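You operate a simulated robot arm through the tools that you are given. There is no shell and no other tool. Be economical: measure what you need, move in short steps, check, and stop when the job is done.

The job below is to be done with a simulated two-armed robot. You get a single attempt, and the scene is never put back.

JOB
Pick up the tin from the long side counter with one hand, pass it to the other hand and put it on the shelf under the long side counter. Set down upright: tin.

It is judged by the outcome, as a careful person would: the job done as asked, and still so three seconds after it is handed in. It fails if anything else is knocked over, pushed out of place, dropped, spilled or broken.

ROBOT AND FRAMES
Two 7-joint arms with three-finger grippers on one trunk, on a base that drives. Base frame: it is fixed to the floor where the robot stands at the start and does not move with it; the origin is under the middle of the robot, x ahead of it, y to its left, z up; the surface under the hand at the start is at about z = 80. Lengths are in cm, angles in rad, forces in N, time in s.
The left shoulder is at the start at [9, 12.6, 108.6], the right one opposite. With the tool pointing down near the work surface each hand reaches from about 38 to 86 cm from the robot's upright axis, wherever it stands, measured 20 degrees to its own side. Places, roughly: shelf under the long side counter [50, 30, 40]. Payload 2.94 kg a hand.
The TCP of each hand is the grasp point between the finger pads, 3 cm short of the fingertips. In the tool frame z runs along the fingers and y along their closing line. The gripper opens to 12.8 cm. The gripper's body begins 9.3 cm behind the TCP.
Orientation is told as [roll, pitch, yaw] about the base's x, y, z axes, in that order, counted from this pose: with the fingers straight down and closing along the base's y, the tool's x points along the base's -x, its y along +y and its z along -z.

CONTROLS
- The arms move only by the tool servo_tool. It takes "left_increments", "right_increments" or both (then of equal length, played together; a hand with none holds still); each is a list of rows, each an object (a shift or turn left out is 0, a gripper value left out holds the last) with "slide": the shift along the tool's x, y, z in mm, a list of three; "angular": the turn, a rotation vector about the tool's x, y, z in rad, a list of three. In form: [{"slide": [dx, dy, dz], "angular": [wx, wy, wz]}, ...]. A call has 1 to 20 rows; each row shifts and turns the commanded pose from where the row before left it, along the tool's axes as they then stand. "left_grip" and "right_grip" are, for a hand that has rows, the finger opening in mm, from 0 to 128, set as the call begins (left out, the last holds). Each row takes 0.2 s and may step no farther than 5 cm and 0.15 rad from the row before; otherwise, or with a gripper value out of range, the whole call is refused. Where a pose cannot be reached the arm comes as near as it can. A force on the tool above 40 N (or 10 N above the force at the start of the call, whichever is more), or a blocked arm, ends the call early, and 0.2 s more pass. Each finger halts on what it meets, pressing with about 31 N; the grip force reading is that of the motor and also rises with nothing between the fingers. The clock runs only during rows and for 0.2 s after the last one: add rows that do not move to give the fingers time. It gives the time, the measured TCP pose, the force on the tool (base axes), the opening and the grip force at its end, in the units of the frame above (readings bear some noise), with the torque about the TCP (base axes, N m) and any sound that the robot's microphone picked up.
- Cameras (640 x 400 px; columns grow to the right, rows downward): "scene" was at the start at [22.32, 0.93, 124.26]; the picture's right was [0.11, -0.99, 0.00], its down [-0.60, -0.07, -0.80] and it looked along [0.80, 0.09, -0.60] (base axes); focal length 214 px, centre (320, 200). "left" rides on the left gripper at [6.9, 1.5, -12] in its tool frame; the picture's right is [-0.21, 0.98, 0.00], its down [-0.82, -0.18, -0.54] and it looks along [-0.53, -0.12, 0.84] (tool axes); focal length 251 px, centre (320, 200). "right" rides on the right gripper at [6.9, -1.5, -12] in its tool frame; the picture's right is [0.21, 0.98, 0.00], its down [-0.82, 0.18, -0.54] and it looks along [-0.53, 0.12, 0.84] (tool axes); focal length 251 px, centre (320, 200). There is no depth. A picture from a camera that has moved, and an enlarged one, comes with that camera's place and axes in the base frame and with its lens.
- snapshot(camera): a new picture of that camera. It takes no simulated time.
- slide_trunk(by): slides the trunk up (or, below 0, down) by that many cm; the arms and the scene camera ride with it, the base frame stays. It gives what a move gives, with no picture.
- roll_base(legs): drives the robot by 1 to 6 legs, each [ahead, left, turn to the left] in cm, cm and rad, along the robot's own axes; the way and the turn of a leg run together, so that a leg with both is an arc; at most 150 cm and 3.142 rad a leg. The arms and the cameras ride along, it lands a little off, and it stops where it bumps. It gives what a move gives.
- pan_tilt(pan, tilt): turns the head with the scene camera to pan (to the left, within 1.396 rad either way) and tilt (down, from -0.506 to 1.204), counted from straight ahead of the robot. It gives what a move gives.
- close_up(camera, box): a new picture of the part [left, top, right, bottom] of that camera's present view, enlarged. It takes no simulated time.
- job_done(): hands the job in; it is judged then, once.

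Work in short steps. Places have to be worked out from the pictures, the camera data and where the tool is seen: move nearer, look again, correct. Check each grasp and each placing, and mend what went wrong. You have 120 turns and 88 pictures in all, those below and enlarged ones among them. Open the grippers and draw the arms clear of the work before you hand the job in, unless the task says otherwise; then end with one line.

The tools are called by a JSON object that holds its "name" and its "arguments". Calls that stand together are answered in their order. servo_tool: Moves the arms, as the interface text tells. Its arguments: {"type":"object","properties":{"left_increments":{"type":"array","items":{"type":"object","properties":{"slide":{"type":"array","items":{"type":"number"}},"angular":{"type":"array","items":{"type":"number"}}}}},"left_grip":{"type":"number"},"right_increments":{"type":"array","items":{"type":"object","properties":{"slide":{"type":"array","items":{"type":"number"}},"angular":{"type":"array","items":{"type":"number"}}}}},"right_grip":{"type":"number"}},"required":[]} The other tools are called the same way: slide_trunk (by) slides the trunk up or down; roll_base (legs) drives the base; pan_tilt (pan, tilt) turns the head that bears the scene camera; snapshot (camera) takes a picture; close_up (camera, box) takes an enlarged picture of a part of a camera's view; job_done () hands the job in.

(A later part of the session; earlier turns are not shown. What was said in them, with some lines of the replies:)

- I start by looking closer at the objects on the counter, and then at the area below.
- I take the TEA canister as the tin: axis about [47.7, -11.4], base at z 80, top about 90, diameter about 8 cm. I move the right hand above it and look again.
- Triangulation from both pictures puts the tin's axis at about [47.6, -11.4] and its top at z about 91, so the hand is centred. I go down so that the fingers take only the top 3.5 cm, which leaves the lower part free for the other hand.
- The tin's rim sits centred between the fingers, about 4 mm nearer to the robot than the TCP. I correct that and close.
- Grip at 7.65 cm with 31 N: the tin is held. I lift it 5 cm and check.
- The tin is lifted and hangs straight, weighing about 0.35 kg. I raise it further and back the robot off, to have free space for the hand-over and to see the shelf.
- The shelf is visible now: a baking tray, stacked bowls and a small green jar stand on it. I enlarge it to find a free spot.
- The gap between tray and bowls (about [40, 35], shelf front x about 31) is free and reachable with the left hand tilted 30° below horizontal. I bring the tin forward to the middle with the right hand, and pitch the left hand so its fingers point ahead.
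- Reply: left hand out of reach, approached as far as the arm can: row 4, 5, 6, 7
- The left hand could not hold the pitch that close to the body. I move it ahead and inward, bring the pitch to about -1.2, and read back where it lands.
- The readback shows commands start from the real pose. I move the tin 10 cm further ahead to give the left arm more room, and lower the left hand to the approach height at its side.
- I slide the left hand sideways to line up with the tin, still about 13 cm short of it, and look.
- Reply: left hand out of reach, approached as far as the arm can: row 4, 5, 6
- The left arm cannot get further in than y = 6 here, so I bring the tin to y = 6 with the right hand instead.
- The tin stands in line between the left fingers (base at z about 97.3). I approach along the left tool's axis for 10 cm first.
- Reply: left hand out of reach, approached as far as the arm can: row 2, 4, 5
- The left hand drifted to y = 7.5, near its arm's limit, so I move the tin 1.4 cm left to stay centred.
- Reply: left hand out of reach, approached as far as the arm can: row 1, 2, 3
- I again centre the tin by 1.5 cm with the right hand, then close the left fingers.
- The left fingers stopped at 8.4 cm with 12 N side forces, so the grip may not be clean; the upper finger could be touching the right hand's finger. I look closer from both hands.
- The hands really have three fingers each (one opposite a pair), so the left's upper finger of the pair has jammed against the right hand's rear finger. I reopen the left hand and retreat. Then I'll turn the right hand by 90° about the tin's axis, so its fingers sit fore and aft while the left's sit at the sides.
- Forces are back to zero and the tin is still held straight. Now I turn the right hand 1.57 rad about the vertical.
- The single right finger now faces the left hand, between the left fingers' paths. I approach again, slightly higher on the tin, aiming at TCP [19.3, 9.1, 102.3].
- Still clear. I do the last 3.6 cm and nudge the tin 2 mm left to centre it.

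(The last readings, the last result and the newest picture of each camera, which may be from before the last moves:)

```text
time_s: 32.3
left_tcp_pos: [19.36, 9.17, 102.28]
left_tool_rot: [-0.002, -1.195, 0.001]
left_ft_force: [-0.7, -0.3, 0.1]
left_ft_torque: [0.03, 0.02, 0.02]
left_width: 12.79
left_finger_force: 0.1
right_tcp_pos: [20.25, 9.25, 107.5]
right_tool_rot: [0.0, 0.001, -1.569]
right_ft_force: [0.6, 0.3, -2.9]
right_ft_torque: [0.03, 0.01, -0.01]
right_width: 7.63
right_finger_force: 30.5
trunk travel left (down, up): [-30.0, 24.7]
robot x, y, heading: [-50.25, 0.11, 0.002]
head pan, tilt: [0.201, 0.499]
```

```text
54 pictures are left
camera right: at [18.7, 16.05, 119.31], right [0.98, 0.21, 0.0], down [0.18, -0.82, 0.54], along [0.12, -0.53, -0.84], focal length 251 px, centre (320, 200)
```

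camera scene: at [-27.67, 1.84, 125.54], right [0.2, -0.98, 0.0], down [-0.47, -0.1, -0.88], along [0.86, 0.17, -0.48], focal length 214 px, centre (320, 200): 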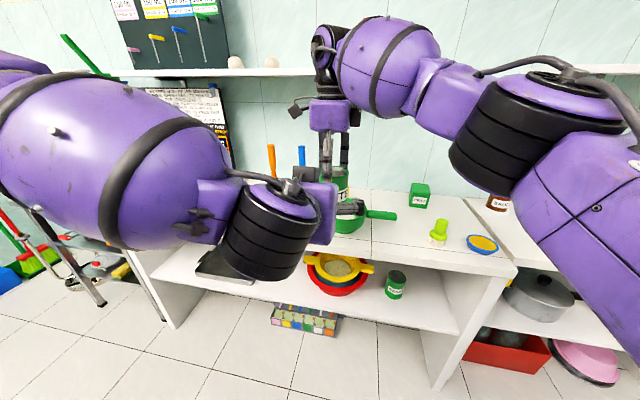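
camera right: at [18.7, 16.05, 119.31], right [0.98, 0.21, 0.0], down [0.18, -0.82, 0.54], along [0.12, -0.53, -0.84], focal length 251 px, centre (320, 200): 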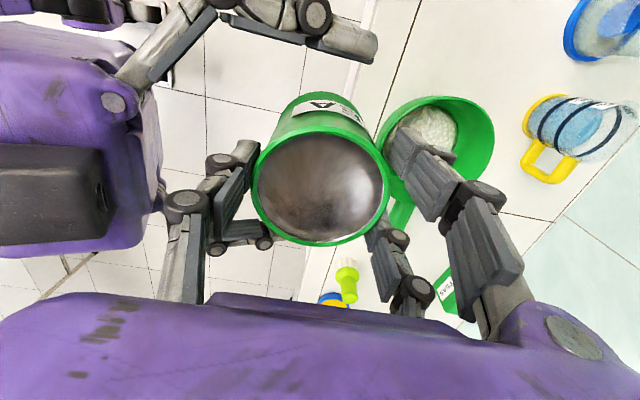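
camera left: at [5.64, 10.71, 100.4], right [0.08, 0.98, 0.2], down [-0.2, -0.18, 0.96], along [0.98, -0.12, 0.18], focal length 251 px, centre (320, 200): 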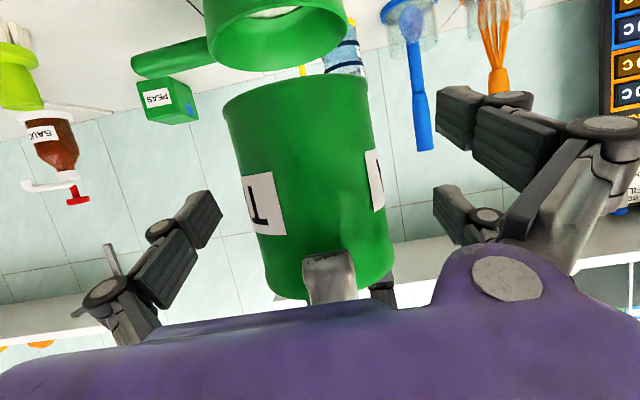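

Both hands are positioned without contact (no force). I close the left hand.

{"name": "servo_tool", "arguments": {"left_increments": [{}, {}, {}, {}, {}], "left_grip": 60}}

{"name": "snapshot", "arguments": {"camera": "right"}}

{"name": "snapshot", "arguments": {"camera": "left"}}

```text
time_s: 33.5
left_tcp_pos: [19.06, 8.99, 102.45]
left_tool_rot: [-0.001, -1.194, -0.003]
left_ft_force: [-11.9, -17.9, 1.4]
left_ft_torque: [0.39, -0.28, -0.54]
left_width: 7.81
left_finger_force: 31.0
right_tcp_pos: [20.18, 9.35, 107.4]
right_tool_rot: [0.0, 0.003, -1.571]
right_ft_force: [10.8, 16.9, -5.0]
right_ft_torque: [0.46, -0.33, 0.33]
right_width: 7.64
right_finger_force: 30.6
trunk travel left (down, up): [-30.0, 24.7]
robot x, y, heading: [-50.7, 0.06, 0.002]
head pan, tilt: [0.201, 0.499]
```

```text
53 pictures are left
camera right: at [18.71, 16.13, 119.31], right [0.98, 0.22, 0.0], down [0.18, -0.82, 0.54], along [0.12, -0.52, -0.84], focal length 251 px, centre (320, 200)
```

right: 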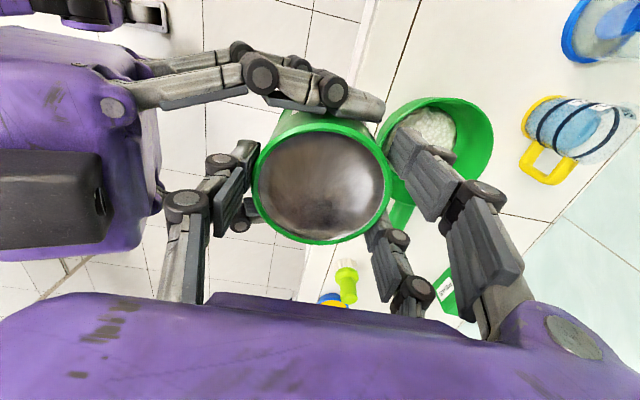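

```text
52 pictures are left
camera left: at [5.59, 10.6, 100.41], right [0.08, 0.98, 0.2], down [-0.2, -0.18, 0.96], along [0.98, -0.12, 0.18], focal length 251 px, centre (320, 200)
```

left: 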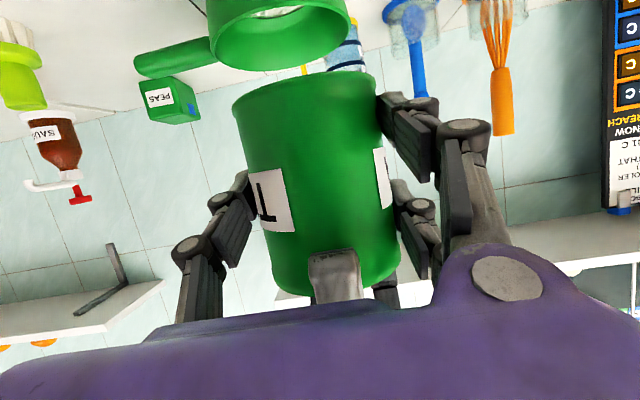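

The left hand holds the tin at 7.8 cm (its diameter). I open the right hand only slightly, so its near finger stays off the left palm, then check.

{"name": "servo_tool", "arguments": {"right_increments": [{}, {}, {}], "right_grip": 96}}

{"name": "snapshot", "arguments": {"camera": "right"}}

```text
time_s: 34.3
left_tcp_pos: [19.3, 9.31, 102.3]
left_tool_rot: [-0.001, -1.195, 0.002]
left_ft_force: [-0.1, -0.1, -0.2]
left_ft_torque: [0.0, 0.07, 0.01]
left_width: 7.84
left_finger_force: 30.9
right_tcp_pos: [20.33, 9.17, 107.28]
right_tool_rot: [-0.001, 0.001, -1.572]
right_ft_force: [0.9, -0.1, 0.0]
right_ft_torque: [-0.03, 0.02, 0.02]
right_width: 9.58
right_finger_force: 0.1
trunk travel left (down, up): [-30.0, 24.7]
robot x, y, heading: [-50.11, -0.33, 0.0]
head pan, tilt: [0.201, 0.499]
```

```text
51 pictures are left
camera right: at [18.74, 16.05, 119.31], right [0.98, 0.21, 0.0], down [0.18, -0.82, 0.54], along [0.11, -0.53, -0.84], focal length 251 px, centre (320, 200)
```

right: 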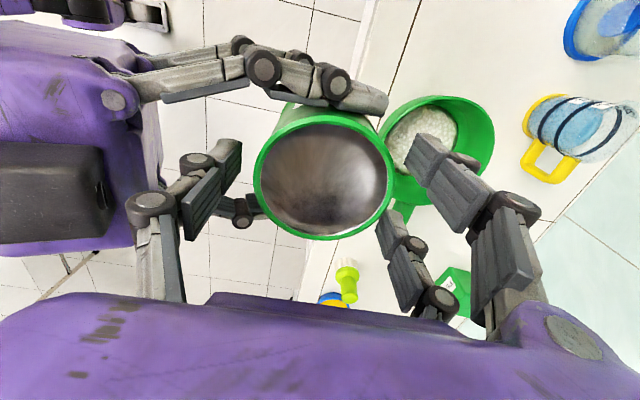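

The tin stays with the left hand. I raise the right hand straight up, clear of the tin.

{"name": "servo_tool", "arguments": {"right_increments": [{"slide": [0, 0, -15]}, {"slide": [0, 0, -25]}, {"slide": [0, 0, -30]}, {"slide": [0, 0, -30]}, {"slide": [0, 0, -30]}, {}]}}

{"name": "snapshot", "arguments": {"camera": "right"}}

{"name": "snapshot", "arguments": {"camera": "left"}}

```text
time_s: 35.7
left_tcp_pos: [19.25, 9.33, 102.25]
left_tool_rot: [-0.002, -1.196, 0.002]
left_ft_force: [-0.9, 0.4, -0.3]
left_ft_torque: [-0.01, 0.04, -0.04]
left_width: 7.82
left_finger_force: 30.9
right_tcp_pos: [18.47, 8.43, 119.03]
right_tool_rot: [-0.001, 0.001, -1.57]
right_ft_force: [0.2, 0.3, 0.0]
right_ft_torque: [-0.04, 0.01, 0.01]
right_width: 9.58
right_finger_force: 0.0
right hand out of reach, approached as far as the arm can: row 4, 5
trunk travel left (down, up): [-30.0, 24.7]
robot x, y, heading: [-50.42, -0.02, 0.001]
head pan, tilt: [0.201, 0.499]
```

```text
50 pictures are left
camera right: at [16.91, 15.27, 130.99], right [0.98, 0.21, 0.0], down [0.18, -0.82, 0.54], along [0.12, -0.53, -0.84], focal length 251 px, centre (320, 200)
```

right: 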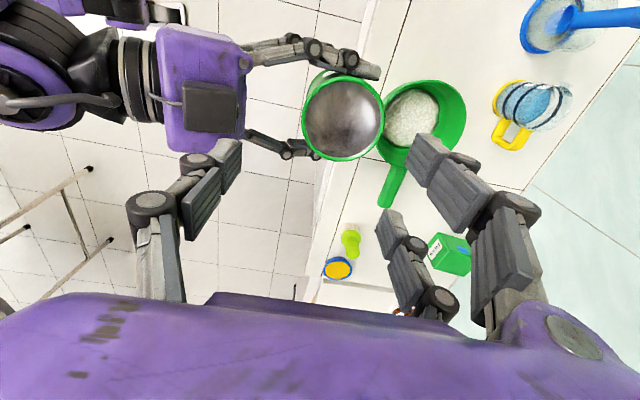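

```text
49 pictures are left
camera left: at [5.65, 10.76, 100.37], right [0.08, 0.98, 0.2], down [-0.2, -0.18, 0.96], along [0.98, -0.12, 0.18], focal length 251 px, centre (320, 200)
```

left: 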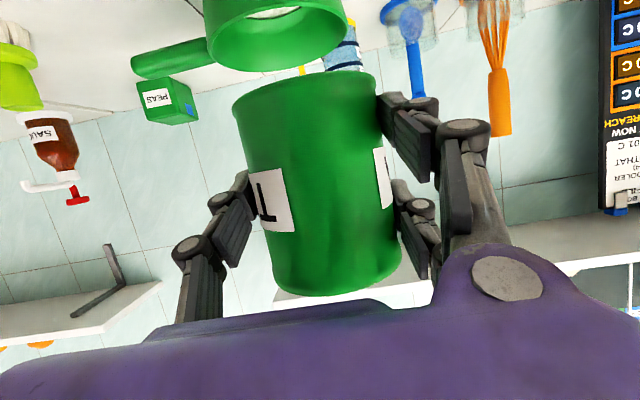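

The hand-over worked: the tin is in the left hand, axis about 1 cm ahead of its TCP and base about 5 cm below it. I move the right arm away to the right and back.

{"name": "servo_tool", "arguments": {"right_increments": [{"slide": [-40, 0, 0]}, {"slide": [-40, 0, 0]}, {"slide": [-40, 0, 0]}, {"slide": [-40, -20, 0]}, {"slide": [-35, -35, 0]}, {"slide": [-35, -35, 0]}, {"slide": [-35, -35, 0]}, {"slide": [-20, -40, 0]}, {"slide": [-20, -40, 0]}, {}]}}

{"name": "slide_trunk", "arguments": {"by": -15}}

{"name": "snapshot", "arguments": {"camera": "scene"}}

```text
time_s: 37.9
left_tcp_pos: [19.44, 9.14, 102.22]
left_tool_rot: [-0.005, -1.194, 0.002]
left_ft_force: [1.1, 0.7, 0.3]
left_ft_torque: [0.01, 0.01, -0.03]
left_width: 7.81
left_finger_force: 30.5
right_tcp_pos: [-1.85, -21.99, 118.95]
right_tool_rot: [-0.001, 0.001, -1.569]
right_ft_force: [0.2, 0.7, -0.6]
right_ft_torque: [-0.04, 0.01, 0.01]
right_width: 9.6
right_finger_force: 0.0
trunk travel left (down, up): [-30.0, 24.7]
robot x, y, heading: [-50.54, 0.31, -0.004]
head pan, tilt: [0.201, 0.499]
```

```text
time_s: 39.6
left_tcp_pos: [19.21, 9.29, 87.37]
left_tool_rot: [-0.003, -1.198, 0.002]
left_ft_force: [0.3, -0.6, 0.5]
left_ft_torque: [0.02, 0.08, -0.01]
left_width: 7.78
left_finger_force: 31.3
right_tcp_pos: [-1.72, -22.08, 103.55]
right_tool_rot: [-0.007, 0.006, -1.57]
right_ft_force: [-1.1, 0.3, -0.1]
right_ft_torque: [0.0, -0.05, -0.01]
right_width: 9.61
right_finger_force: 0.0
trunk travel left (down, up): [-15.0, 39.7]
robot x, y, heading: [-50.32, 0.04, -0.0]
head pan, tilt: [0.201, 0.499]
```

```text
48 pictures are left
camera scene: at [-22.72, 1.83, 109.3], right [0.2, -0.98, 0.0], down [-0.47, -0.1, -0.88], along [0.86, 0.17, -0.48], focal length 214 px, centre (320, 200)
```

scene: 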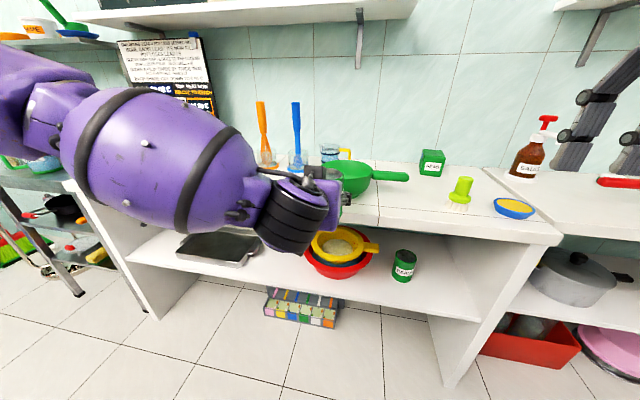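

I lower the trunk fully and swing the tin left to y about 35, away from the counter edge.

{"name": "slide_trunk", "arguments": {"by": -15}}

{"name": "servo_tool", "arguments": {"left_increments": [{"slide": [0, 26, 0]}, {"slide": [0, 26, 0]}, {"slide": [0, 26, 0]}, {"slide": [0, 26, 0]}, {"slide": [0, 26, 0]}, {"slide": [0, 26, 0]}, {"slide": [0, 26, 0]}, {"slide": [0, 26, 0]}, {"slide": [0, 26, 0]}, {"slide": [0, 26, 0]}, {}]}}

{"name": "snapshot", "arguments": {"camera": "scene"}}

{"name": "snapshot", "arguments": {"camera": "left"}}

```text
time_s: 41.4
left_tcp_pos: [19.24, 9.21, 72.25]
left_tool_rot: [-0.003, -1.195, 0.001]
left_ft_force: [-0.4, -0.8, 0.5]
left_ft_torque: [0.01, 0.01, 0.0]
left_width: 7.75
left_finger_force: 31.0
right_tcp_pos: [2.65, -21.93, 86.18]
right_tool_rot: [-0.091, 0.007, -1.573]
right_ft_force: [-0.5, -0.6, 0.2]
right_ft_torque: [-0.02, -0.05, 0.0]
right_width: 9.6
right_finger_force: 0.0
trunk travel left (down, up): [0.0, 54.7]
robot x, y, heading: [-50.55, -0.14, -0.002]
head pan, tilt: [0.201, 0.499]
```

```text
time_s: 43.8
left_tcp_pos: [19.16, 35.31, 72.35]
left_tool_rot: [-0.005, -1.194, 0.0]
left_ft_force: [0.1, -0.8, 0.0]
left_ft_torque: [0.02, 0.06, 0.01]
left_width: 7.78
left_finger_force: 30.8
right_tcp_pos: [2.74, -21.89, 86.34]
right_tool_rot: [-0.092, 0.005, -1.574]
right_ft_force: [-0.1, -0.5, -0.2]
right_ft_torque: [-0.01, -0.04, 0.02]
right_width: 9.6
right_finger_force: 0.0
trunk travel left (down, up): [0.0, 54.7]
robot x, y, heading: [-50.05, 0.18, -0.003]
head pan, tilt: [0.201, 0.499]
```

```text
47 pictures are left
camera scene: at [-18.11, 1.83, 94.57], right [0.2, -0.98, 0.0], down [-0.47, -0.1, -0.88], along [0.86, 0.17, -0.48], focal length 214 px, centre (320, 200)
```

scene: 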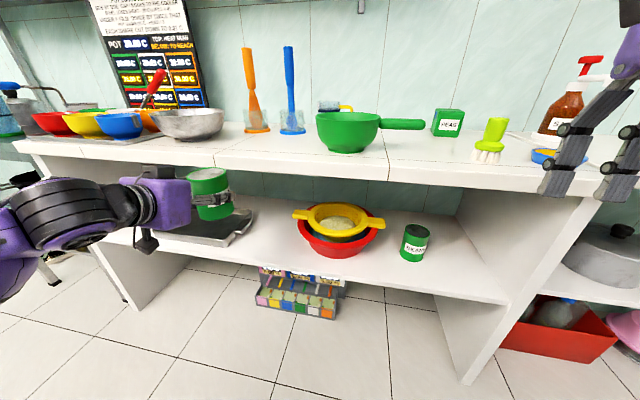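

```text
46 pictures are left
camera left: at [5.61, 36.76, 70.42], right [0.08, 0.98, 0.2], down [-0.2, -0.18, 0.96], along [0.98, -0.12, 0.18], focal length 251 px, centre (320, 200)
```

left: 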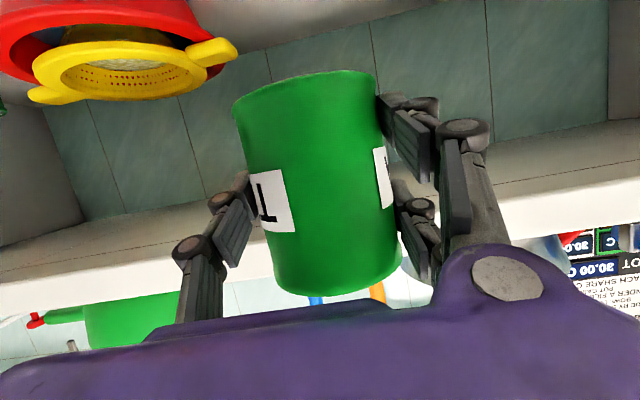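

Triangulated: the shelf is at z about 40, its front edge at x about 30.4, and the gap runs from y 25 to 47. I lower the tin straight down in front of the shelf until its base is about 2.5 cm above shelf level.

{"name": "servo_tool", "arguments": {"left_increments": [{"slide": [23, 0, 9]}, {"slide": [23, 0, 9]}, {"slide": [23, 0, 9]}, {"slide": [23, 0, 9]}, {"slide": [23, 0, 9]}, {"slide": [23, 0, 9]}, {"slide": [23, 0, 9]}, {"slide": [23, 0, 9]}, {"slide": [23, 0, 9]}, {"slide": [22, 0, 9]}, {}]}}

{"name": "snapshot", "arguments": {"camera": "scene"}}

{"name": "snapshot", "arguments": {"camera": "left"}}

```text
time_s: 46.2
left_tcp_pos: [19.33, 35.24, 47.79]
left_tool_rot: [-0.001, -1.195, -0.001]
left_ft_force: [-0.5, -0.5, -0.5]
left_ft_torque: [0.0, 0.06, 0.02]
left_width: 7.77
left_finger_force: 31.3
right_tcp_pos: [2.76, -22.01, 86.31]
right_tool_rot: [-0.093, 0.007, -1.573]
right_ft_force: [0.3, -1.1, -0.1]
right_ft_torque: [-0.03, 0.04, -0.01]
right_width: 9.6
right_finger_force: 0.1
trunk travel left (down, up): [0.0, 54.7]
robot x, y, heading: [-50.16, 0.11, -0.001]
head pan, tilt: [0.201, 0.499]
```

```text
45 pictures are left
camera scene: at [-18.11, 1.84, 94.57], right [0.2, -0.98, 0.0], down [-0.47, -0.1, -0.88], along [0.86, 0.17, -0.48], focal length 214 px, centre (320, 200)
```

scene: 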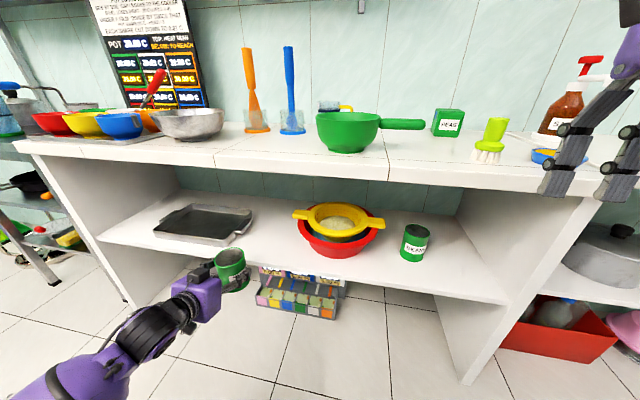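

```text
44 pictures are left
camera left: at [5.7, 36.8, 45.77], right [0.08, 0.98, 0.2], down [-0.2, -0.18, 0.96], along [0.98, -0.12, 0.18], focal length 251 px, centre (320, 200)
```

left: 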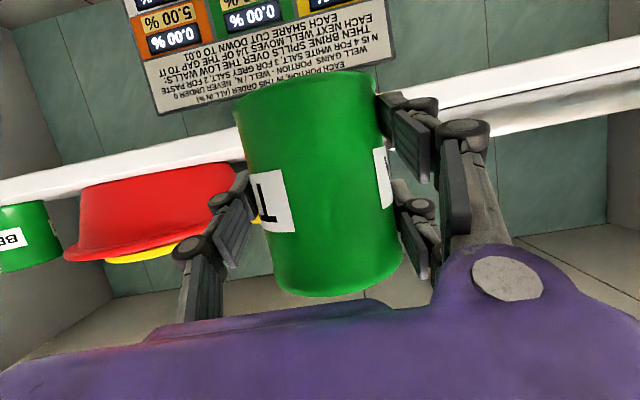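

I need the shelf height more exactly, because the two cameras disagree by a few cm. I enlarge both views at the shelf edge.

{"name": "close_up", "arguments": {"camera": "scene", "box": [80, 180, 340, 340]}}

{"name": "close_up", "arguments": {"camera": "scene", "box": [340, 180, 600, 340]}}

{"name": "close_up", "arguments": {"camera": "left", "box": [0, 0, 640, 300]}}

```text
2.46 times, centred on (210, 260) of scene
camera zoom: at [-18.11, 1.84, 94.57], right [0.2, -0.98, 0.0], down [-0.47, -0.1, -0.88], along [0.86, 0.17, -0.48], focal length 528 px, centre (591, 52)
```

zoom: 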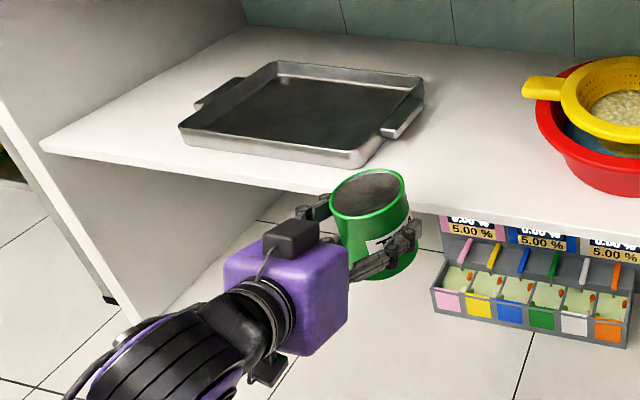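

```text
2.46 times, centred on (470, 260) of scene
camera zoom: at [-18.11, 1.84, 94.57], right [0.2, -0.98, 0.0], down [-0.47, -0.1, -0.88], along [0.86, 0.17, -0.48], focal length 528 px, centre (-49, 52)
```

zoom: 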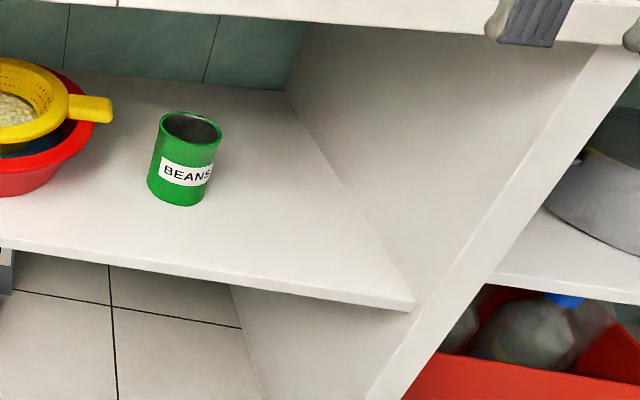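

```text
1.00 times, centred on (320, 150) of left (not enlarged: the box is as wide or as high as the picture)
camera zoom: at [5.7, 36.8, 45.77], right [0.08, 0.98, 0.2], down [-0.2, -0.18, 0.96], along [0.98, -0.12, 0.18], focal length 251 px, centre (320, 250)
```

zoom: 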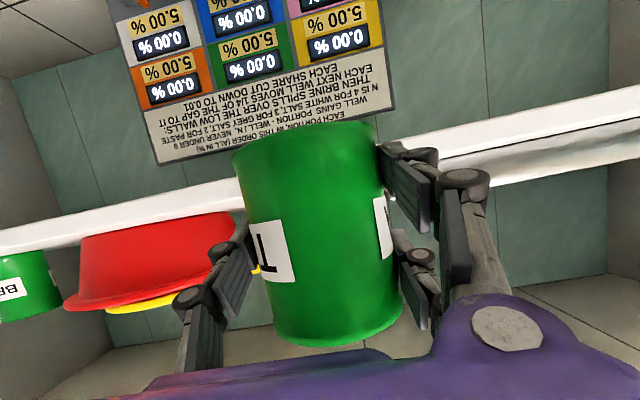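

The readings together suggest the shelf is nearer z = 43 to 44 with its front at x about 28 to 30, so the tin is too low to go in. I raise it 6 cm before driving in, and will set it down by feel.

{"name": "servo_tool", "arguments": {"left_increments": [{"slide": [-19, 0, -7.3]}, {"slide": [-19, 0, -7.3]}, {"slide": [-18, 0, -7.3]}, {}]}}

{"name": "snapshot", "arguments": {"camera": "left"}}

{"name": "close_up", "arguments": {"camera": "scene", "box": [80, 180, 340, 340]}}

```text
time_s: 47.2
left_tcp_pos: [19.31, 35.16, 53.71]
left_tool_rot: [-0.004, -1.196, 0.001]
left_ft_force: [0.3, 0.2, 0.0]
left_ft_torque: [-0.01, 0.05, 0.01]
left_width: 7.78
left_finger_force: 31.2
right_tcp_pos: [2.78, -21.92, 86.29]
right_tool_rot: [-0.091, 0.008, -1.572]
right_ft_force: [-0.1, 0.3, 1.2]
right_ft_torque: [0.01, 0.01, -0.03]
right_width: 9.6
right_finger_force: 0.1
trunk travel left (down, up): [0.0, 54.7]
robot x, y, heading: [-50.16, 0.21, -0.001]
head pan, tilt: [0.201, 0.499]
```

```text
40 pictures are left
camera left: at [5.69, 36.71, 51.73], right [0.08, 0.98, 0.2], down [-0.2, -0.18, 0.96], along [0.98, -0.12, 0.18], focal length 251 px, centre (320, 200)
```

left: 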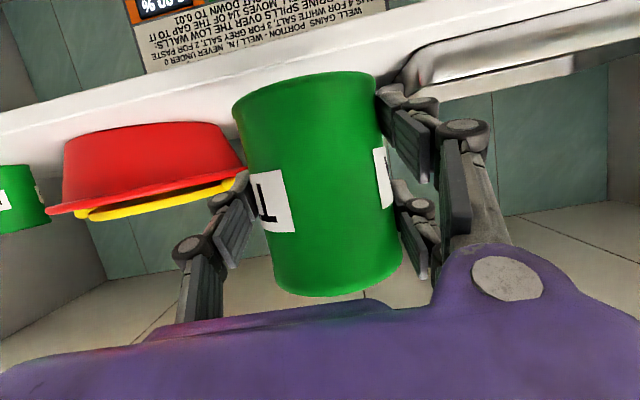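

```text
2.46 times, centred on (210, 260) of scene
camera zoom: at [-18.11, 1.84, 94.57], right [0.2, -0.98, 0.0], down [-0.47, -0.1, -0.88], along [0.86, 0.17, -0.48], focal length 528 px, centre (591, 52)
```

zoom: 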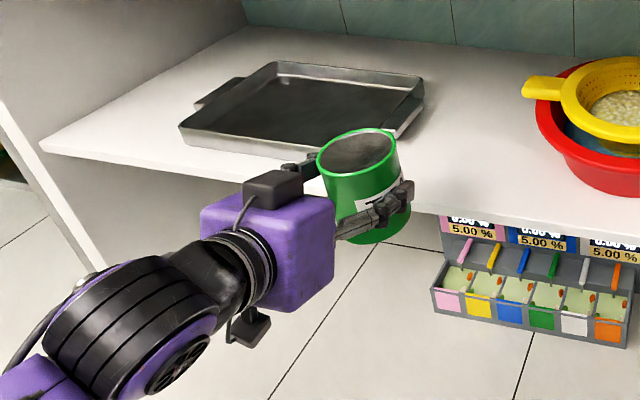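

The two heights of the left camera put the shelf top at z about 43 to 44 and its front at x about 30; the tin's base is at about 48.6, so it clears. I drive 17 cm ahead.

{"name": "roll_base", "arguments": {"legs": [[10, 0, 0], [7, 0, 0]]}}

{"name": "snapshot", "arguments": {"camera": "scene"}}

{"name": "snapshot", "arguments": {"camera": "left"}}

```text
time_s: 49.0
left_tcp_pos: [35.92, 35.42, 53.57]
left_tool_rot: [-0.003, -1.197, 0.005]
left_ft_force: [-1.1, -1.1, 0.1]
left_ft_torque: [-0.03, 0.04, -0.02]
left_width: 7.79
left_finger_force: 31.4
right_tcp_pos: [19.47, -21.93, 86.24]
right_tool_rot: [-0.091, 0.007, -1.57]
right_ft_force: [1.0, -1.1, -0.3]
right_ft_torque: [0.0, -0.01, 0.01]
right_width: 9.61
right_finger_force: 0.1
trunk travel left (down, up): [0.0, 54.7]
robot x, y, heading: [-33.78, -0.03, 0.003]
head pan, tilt: [0.201, 0.499]
```

```text
38 pictures are left
camera scene: at [-1.45, 1.9, 94.55], right [0.2, -0.98, 0.0], down [-0.47, -0.1, -0.88], along [0.86, 0.18, -0.48], focal length 214 px, centre (320, 200)
```

scene: 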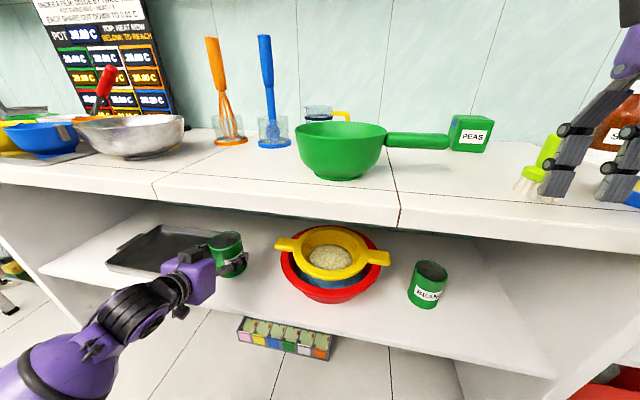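

```text
37 pictures are left
camera left: at [22.26, 36.81, 51.69], right [0.08, 0.98, 0.2], down [-0.2, -0.18, 0.96], along [0.98, -0.12, 0.18], focal length 251 px, centre (320, 200)
```

left: 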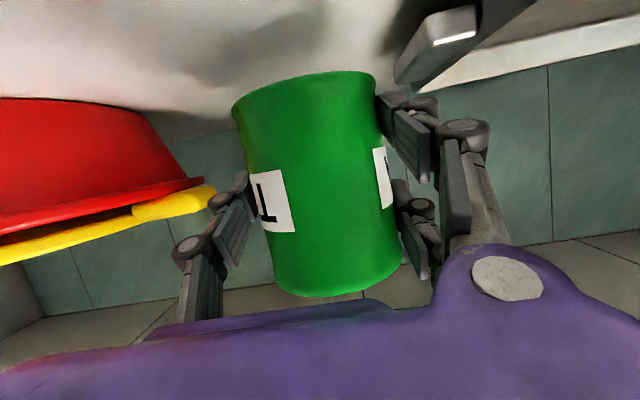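

The tin is over the shelf. I enlarge to check the room beside the tray and bowls.

{"name": "close_up", "arguments": {"camera": "scene", "box": [90, 190, 350, 340]}}

```text
2.46 times, centred on (220, 265) of scene
camera zoom: at [-1.45, 1.9, 94.55], right [0.2, -0.98, 0.0], down [-0.47, -0.1, -0.88], along [0.86, 0.18, -0.48], focal length 528 px, centre (566, 40)
```

zoom: 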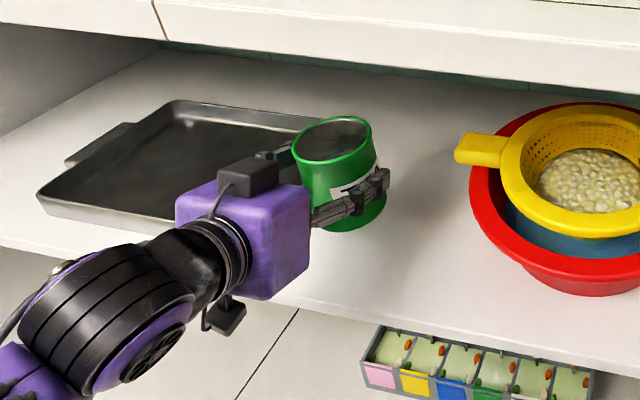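

The tray's right handle reaches to about y = 42, too close for opening the fingers. I shift the tin 4 cm towards the middle of the gap (y about 31.4) and check.

{"name": "servo_tool", "arguments": {"left_increments": [{"slide": [0, -20, 0]}, {"slide": [0, -20, 0]}, {}]}}

{"name": "close_up", "arguments": {"camera": "scene", "box": [90, 190, 350, 340]}}

{"name": "snapshot", "arguments": {"camera": "left"}}

```text
time_s: 49.8
left_tcp_pos: [35.74, 31.28, 53.65]
left_tool_rot: [-0.004, -1.194, 0.005]
left_ft_force: [0.4, -0.1, -0.8]
left_ft_torque: [0.03, 0.04, 0.03]
left_width: 7.77
left_finger_force: 31.2
right_tcp_pos: [19.45, -21.89, 86.27]
right_tool_rot: [-0.091, 0.007, -1.571]
right_ft_force: [-0.7, 1.7, -0.6]
right_ft_torque: [-0.01, 0.03, 0.02]
right_width: 9.65
right_finger_force: 0.0
trunk travel left (down, up): [0.0, 54.7]
robot x, y, heading: [-33.89, 0.58, 0.001]
head pan, tilt: [0.201, 0.499]
```

```text
2.46 times, centred on (220, 265) of scene
camera zoom: at [-1.49, 1.9, 94.57], right [0.2, -0.98, 0.0], down [-0.47, -0.1, -0.88], along [0.86, 0.18, -0.48], focal length 528 px, centre (566, 40)
```

zoom: 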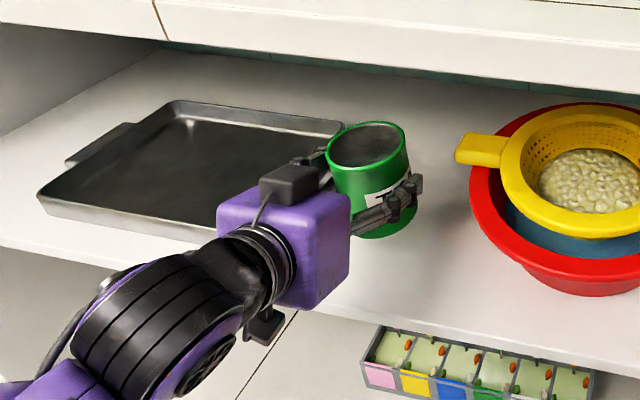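

```text
34 pictures are left
camera left: at [22.17, 32.85, 51.7], right [0.08, 0.98, 0.2], down [-0.2, -0.18, 0.96], along [0.98, -0.12, 0.18], focal length 251 px, centre (320, 200)
```

left: 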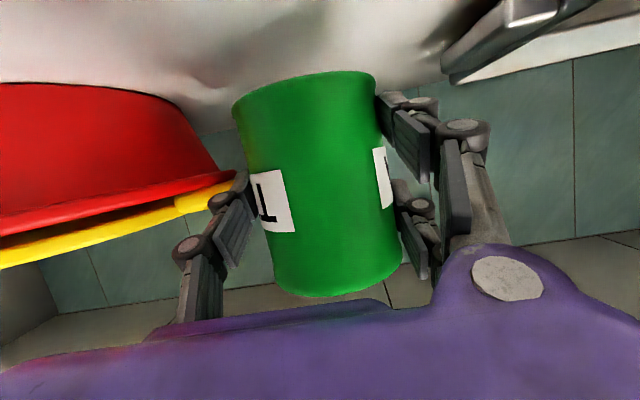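

There is room on both sides. I lower straight down 3 cm first.

{"name": "servo_tool", "arguments": {"left_increments": [{"slide": [9.3, 0, 3.7]}, {"slide": [9.3, 0, 3.7]}, {"slide": [9.3, 0, 3.7]}, {}]}}

{"name": "close_up", "arguments": {"camera": "scene", "box": [90, 190, 350, 340]}}

```text
time_s: 50.8
left_tcp_pos: [35.96, 31.42, 50.62]
left_tool_rot: [-0.002, -1.194, 0.004]
left_ft_force: [0.5, 0.1, 0.5]
left_ft_torque: [-0.04, 0.02, 0.03]
left_width: 7.78
left_finger_force: 30.9
right_tcp_pos: [19.53, -21.81, 86.23]
right_tool_rot: [-0.089, 0.006, -1.57]
right_ft_force: [-0.3, 0.8, 0.4]
right_ft_torque: [0.01, -0.02, -0.02]
right_width: 9.61
right_finger_force: 0.0
trunk travel left (down, up): [0.0, 54.7]
robot x, y, heading: [-33.75, -0.25, 0.003]
head pan, tilt: [0.201, 0.499]
```

```text
2.46 times, centred on (220, 265) of scene
camera zoom: at [-1.49, 1.9, 94.57], right [0.2, -0.98, 0.0], down [-0.47, -0.1, -0.88], along [0.86, 0.18, -0.48], focal length 528 px, centre (566, 40)
```

zoom: 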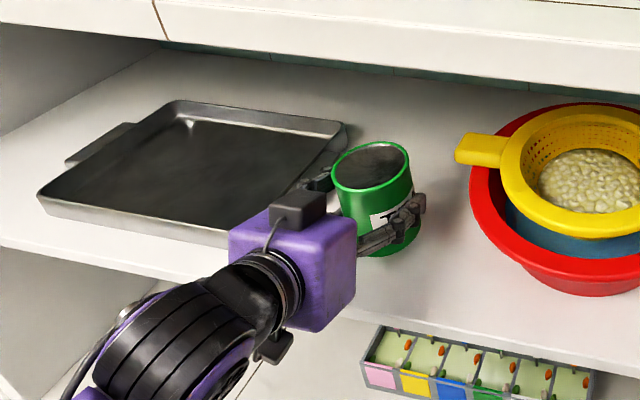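

No contact yet (base about 45.5). I continue in small steps until the shelf is felt.

{"name": "servo_tool", "arguments": {"left_increments": [{"slide": [2.8, 0, 1.1]}, {"slide": [2.8, 0, 1.1]}, {"slide": [2.8, 0, 1.1]}, {"slide": [2.8, 0, 1.1]}, {}]}}

{"name": "servo_tool", "arguments": {"left_increments": [{"slide": [1.9, 0, 0.7]}, {"slide": [1.9, 0, 0.7]}, {}]}}

{"name": "servo_tool", "arguments": {"left_increments": [{"slide": [1.9, 0, 0.7]}, {"slide": [1.9, 0, 0.7]}, {}]}}

```text
time_s: 52.0
left_tcp_pos: [35.88, 31.39, 49.54]
left_tool_rot: [-0.003, -1.195, 0.002]
left_ft_force: [-0.2, 0.7, -0.2]
left_ft_torque: [0.0, 0.03, 0.0]
left_width: 7.77
left_finger_force: 30.7
right_tcp_pos: [19.47, -21.85, 86.34]
right_tool_rot: [-0.092, 0.006, -1.571]
right_ft_force: [-0.5, -0.1, -0.3]
right_ft_torque: [0.02, 0.0, 0.02]
right_width: 9.6
right_finger_force: 0.0
trunk travel left (down, up): [0.0, 54.7]
robot x, y, heading: [-33.71, -0.04, 0.004]
head pan, tilt: [0.201, 0.499]
```

```text
time_s: 52.8
left_tcp_pos: [35.89, 31.4, 49.24]
left_tool_rot: [0.0, -1.199, -0.001]
left_ft_force: [-1.8, 0.5, 4.0]
left_ft_torque: [0.24, 0.24, 0.04]
left_width: 7.78
left_finger_force: 30.1
right_tcp_pos: [19.38, -21.85, 86.3]
right_tool_rot: [-0.088, 0.006, -1.57]
right_ft_force: [0.5, -0.9, 0.8]
right_ft_torque: [0.02, 0.03, 0.01]
right_width: 9.64
right_finger_force: 0.1
trunk travel left (down, up): [0.0, 54.7]
robot x, y, heading: [-33.78, 0.06, 0.002]
head pan, tilt: [0.201, 0.499]
```

```text
time_s: 53.5
left_tcp_pos: [36.02, 31.32, 49.18]
left_tool_rot: [0.005, -1.204, -0.005]
left_ft_force: [0.4, 4.8, 23.7]
left_ft_torque: [0.89, -0.25, -0.1]
left_width: 7.77
left_finger_force: 30.7
right_tcp_pos: [19.24, -21.97, 86.37]
right_tool_rot: [-0.09, 0.007, -1.571]
right_ft_force: [-0.2, -0.1, -0.1]
right_ft_torque: [-0.02, 0.0, -0.04]
right_width: 9.62
right_finger_force: 0.0
trunk travel left (down, up): [0.0, 54.7]
robot x, y, heading: [-33.92, -0.02, 0.001]
head pan, tilt: [0.201, 0.499]
```

Contact at TCP z about 49.2, so the tin's base is on the shelf (about z 44). I ease the push by 3 mm and look before opening.

{"name": "servo_tool", "arguments": {"left_increments": [{"slide": [-1.9, 0, -0.7]}, {"slide": [-0.9, 0, -0.4]}, {}]}}

{"name": "snapshot", "arguments": {"camera": "left"}}

{"name": "close_up", "arguments": {"camera": "scene", "box": [150, 210, 310, 310]}}

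```text
time_s: 54.4
left_tcp_pos: [35.9, 31.31, 49.1]
left_tool_rot: [-0.003, -1.199, 0.002]
left_ft_force: [8.4, 4.6, 17.5]
left_ft_torque: [0.87, -0.93, -0.13]
left_width: 7.79
left_finger_force: 31.1
right_tcp_pos: [19.34, -21.89, 86.31]
right_tool_rot: [-0.087, 0.009, -1.569]
right_ft_force: [-0.7, 0.0, 0.7]
right_ft_torque: [0.01, 0.0, -0.01]
right_width: 9.6
right_finger_force: 0.0
trunk travel left (down, up): [0.0, 54.7]
robot x, y, heading: [-33.56, -0.32, -0.003]
head pan, tilt: [0.201, 0.499]
```

```text
32 pictures are left
camera left: at [22.25, 32.81, 47.18], right [0.08, 0.98, 0.2], down [-0.2, -0.18, 0.96], along [0.98, -0.12, 0.19], focal length 251 px, centre (320, 200)
```

left: 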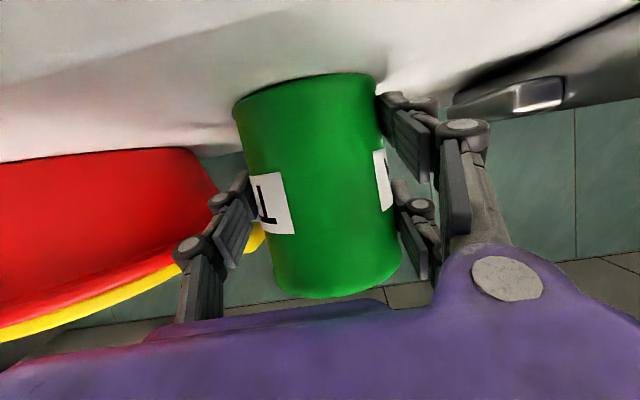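

```text
4.00 times, centred on (230, 260) of scene
camera zoom: at [-1.61, 1.83, 94.62], right [0.2, -0.98, 0.0], down [-0.47, -0.1, -0.88], along [0.86, 0.18, -0.48], focal length 858 px, centre (680, -40)
```

zoom: 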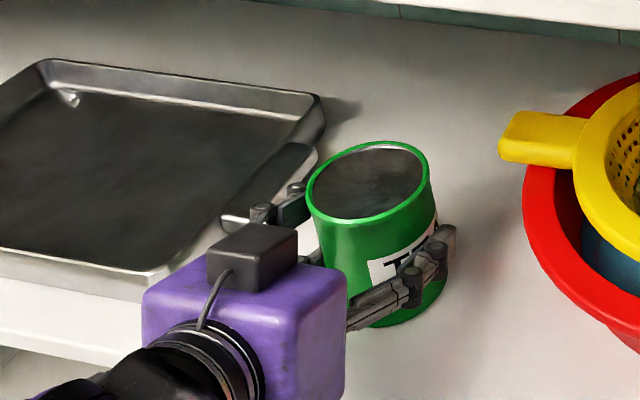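

There is still 17 N on the tin; I ease up a little more.

{"name": "servo_tool", "arguments": {"left_increments": [{"slide": [-1.9, 0, -0.7]}, {}, {}]}}

```text
time_s: 55.1
left_tcp_pos: [36.03, 31.36, 49.16]
left_tool_rot: [-0.005, -1.193, 0.004]
left_ft_force: [1.6, 0.1, 8.1]
left_ft_torque: [0.29, -0.55, -0.02]
left_width: 7.76
left_finger_force: 30.6
right_tcp_pos: [19.32, -21.85, 86.27]
right_tool_rot: [-0.089, 0.005, -1.571]
right_ft_force: [-0.3, -0.9, -0.1]
right_ft_torque: [0.01, -0.02, -0.02]
right_width: 9.59
right_finger_force: 0.1
trunk travel left (down, up): [0.0, 54.7]
robot x, y, heading: [-33.54, 0.11, 0.005]
head pan, tilt: [0.201, 0.499]
```

Down to 8 N. One more millimetre up, then I open a little (to 90 mm) so the fingers stay clear of the tray handle.

{"name": "servo_tool", "arguments": {"left_increments": [{"slide": [-0.9, 0, -0.4]}, {}]}}

{"name": "servo_tool", "arguments": {"left_increments": [{}, {}, {}], "left_grip": 92}}

{"name": "snapshot", "arguments": {"camera": "left"}}

{"name": "close_up", "arguments": {"camera": "scene", "box": [150, 210, 310, 310]}}

```text
time_s: 55.8
left_tcp_pos: [36.01, 31.5, 49.21]
left_tool_rot: [-0.006, -1.192, 0.006]
left_ft_force: [-1.4, -1.4, 1.7]
left_ft_torque: [0.05, -0.1, -0.04]
left_width: 7.76
left_finger_force: 30.6
right_tcp_pos: [19.48, -21.95, 86.25]
right_tool_rot: [-0.09, 0.008, -1.571]
right_ft_force: [-0.1, 0.3, 0.5]
right_ft_torque: [0.02, -0.01, 0.01]
right_width: 9.59
right_finger_force: 0.1
trunk travel left (down, up): [0.0, 54.7]
robot x, y, heading: [-33.55, -0.1, 0.005]
head pan, tilt: [0.201, 0.499]
```

```text
time_s: 56.5
left_tcp_pos: [35.94, 31.33, 49.24]
left_tool_rot: [-0.004, -1.196, 0.003]
left_ft_force: [0.3, 0.2, -0.5]
left_ft_torque: [-0.02, 0.0, 0.04]
left_width: 9.21
left_finger_force: 0.1
right_tcp_pos: [19.4, -21.85, 86.28]
right_tool_rot: [-0.091, 0.006, -1.57]
right_ft_force: [0.0, 0.0, -0.7]
right_ft_torque: [0.04, 0.0, 0.0]
right_width: 9.6
right_finger_force: 0.0
trunk travel left (down, up): [0.0, 54.7]
robot x, y, heading: [-33.84, -0.16, 0.0]
head pan, tilt: [0.201, 0.499]
```

```text
30 pictures are left
camera left: at [22.31, 32.84, 47.34], right [0.08, 0.98, 0.2], down [-0.2, -0.18, 0.96], along [0.98, -0.12, 0.18], focal length 251 px, centre (320, 200)
```

left: 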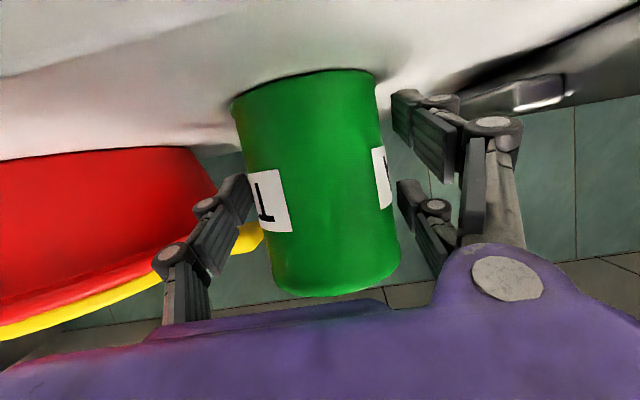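

```text
4.00 times, centred on (230, 260) of scene
camera zoom: at [-1.51, 1.89, 94.58], right [0.2, -0.98, 0.0], down [-0.47, -0.1, -0.88], along [0.86, 0.18, -0.48], focal length 858 px, centre (680, -40)
```

zoom: 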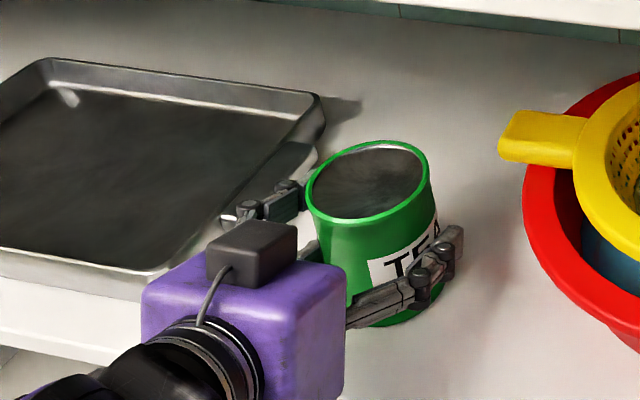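

The tin stands by itself, with both sides free. I withdraw the left hand back along its axis.

{"name": "servo_tool", "arguments": {"left_increments": [{"slide": [0, 0, -10]}, {"slide": [0, 0, -15]}, {"slide": [0, 0, -15]}, {"slide": [0, 0, -20]}, {"slide": [0, 0, -20]}, {}]}}

{"name": "snapshot", "arguments": {"camera": "left"}}

```text
time_s: 58.0
left_tcp_pos: [28.23, 31.34, 52.15]
left_tool_rot: [-0.001, -1.197, 0.002]
left_ft_force: [0.7, 0.4, -0.3]
left_ft_torque: [0.0, 0.01, -0.01]
left_width: 9.19
left_finger_force: 0.0
right_tcp_pos: [19.39, -21.93, 86.37]
right_tool_rot: [-0.09, 0.007, -1.57]
right_ft_force: [0.0, 0.2, -0.7]
right_ft_torque: [0.01, 0.02, -0.01]
right_width: 9.61
right_finger_force: 0.0
trunk travel left (down, up): [0.0, 54.7]
robot x, y, heading: [-33.83, 0.28, 0.004]
head pan, tilt: [0.201, 0.499]
```

```text
28 pictures are left
camera left: at [14.61, 32.83, 50.25], right [0.08, 0.98, 0.2], down [-0.2, -0.18, 0.96], along [0.98, -0.12, 0.18], focal length 251 px, centre (320, 200)
```

left: 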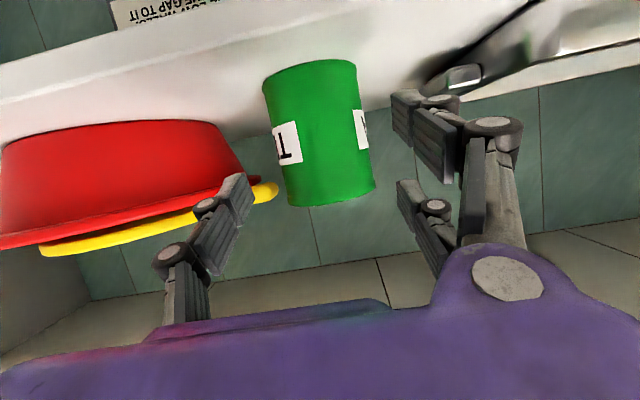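

The tin stands upright and the fingers are clear of it. I back the robot off 25 cm, open both hands and take a last look.

{"name": "roll_base", "arguments": {"legs": [[-25, 0, 0]]}}

{"name": "servo_tool", "arguments": {"left_increments": [{}, {}], "left_grip": 128, "right_increments": [{}, {}], "right_grip": 128}}

{"name": "snapshot", "arguments": {"camera": "scene"}}

{"name": "close_up", "arguments": {"camera": "scene", "box": [120, 160, 440, 320]}}

```text
time_s: 59.8
left_tcp_pos: [3.49, 31.3, 52.23]
left_tool_rot: [-0.003, -1.196, 0.003]
left_ft_force: [-0.2, -0.4, 0.9]
left_ft_torque: [0.0, -0.02, -0.01]
left_width: 9.19
left_finger_force: 0.0
right_tcp_pos: [-5.35, -21.81, 86.28]
right_tool_rot: [-0.09, 0.007, -1.57]
right_ft_force: [-0.6, 0.1, 0.4]
right_ft_torque: [-0.03, -0.02, 0.0]
right_width: 9.64
right_finger_force: 0.0
trunk travel left (down, up): [0.0, 54.7]
robot x, y, heading: [-58.48, 0.09, -0.003]
head pan, tilt: [0.201, 0.499]
```

```text
time_s: 60.4
left_tcp_pos: [3.58, 31.36, 52.27]
left_tool_rot: [-0.002, -1.195, 0.002]
left_ft_force: [-0.1, 0.2, 0.6]
left_ft_torque: [0.03, 0.01, -0.01]
left_width: 12.8
left_finger_force: 0.1
right_tcp_pos: [-5.36, -21.9, 86.23]
right_tool_rot: [-0.091, 0.006, -1.569]
right_ft_force: [0.5, 0.5, -0.1]
right_ft_torque: [0.01, 0.01, 0.0]
right_width: 12.8
right_finger_force: 0.1
trunk travel left (down, up): [0.0, 54.7]
robot x, y, heading: [-58.44, -0.25, -0.0]
head pan, tilt: [0.201, 0.499]
```

```text
27 pictures are left
camera scene: at [-26.25, 1.87, 94.58], right [0.2, -0.98, 0.0], down [-0.47, -0.1, -0.88], along [0.86, 0.18, -0.48], focal length 214 px, centre (320, 200)
```

scene: 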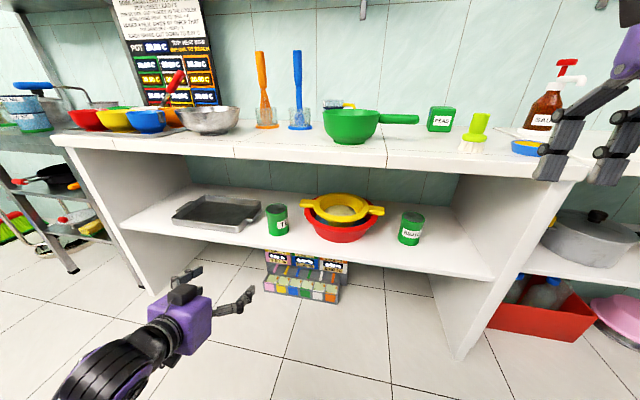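

```text
2.00 times, centred on (280, 240) of scene
camera zoom: at [-26.25, 1.87, 94.58], right [0.2, -0.98, 0.0], down [-0.47, -0.1, -0.88], along [0.86, 0.18, -0.48], focal length 429 px, centre (400, 120)
```

zoom: 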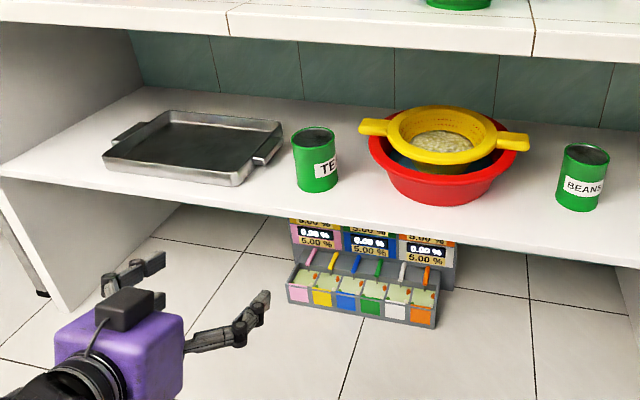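

The tin stands upright on the shelf, everything else is where it was, and both hands are open and clear, so I hand the job in.

{"name": "job_done", "arguments": {}}

```text
The job is handed in.
```

The tin (the TEA canister) was picked up with the right hand, passed to the left, and now stands upright on the shelf under the long side counter. Nothing else looks moved or disturbed in the last pictures.
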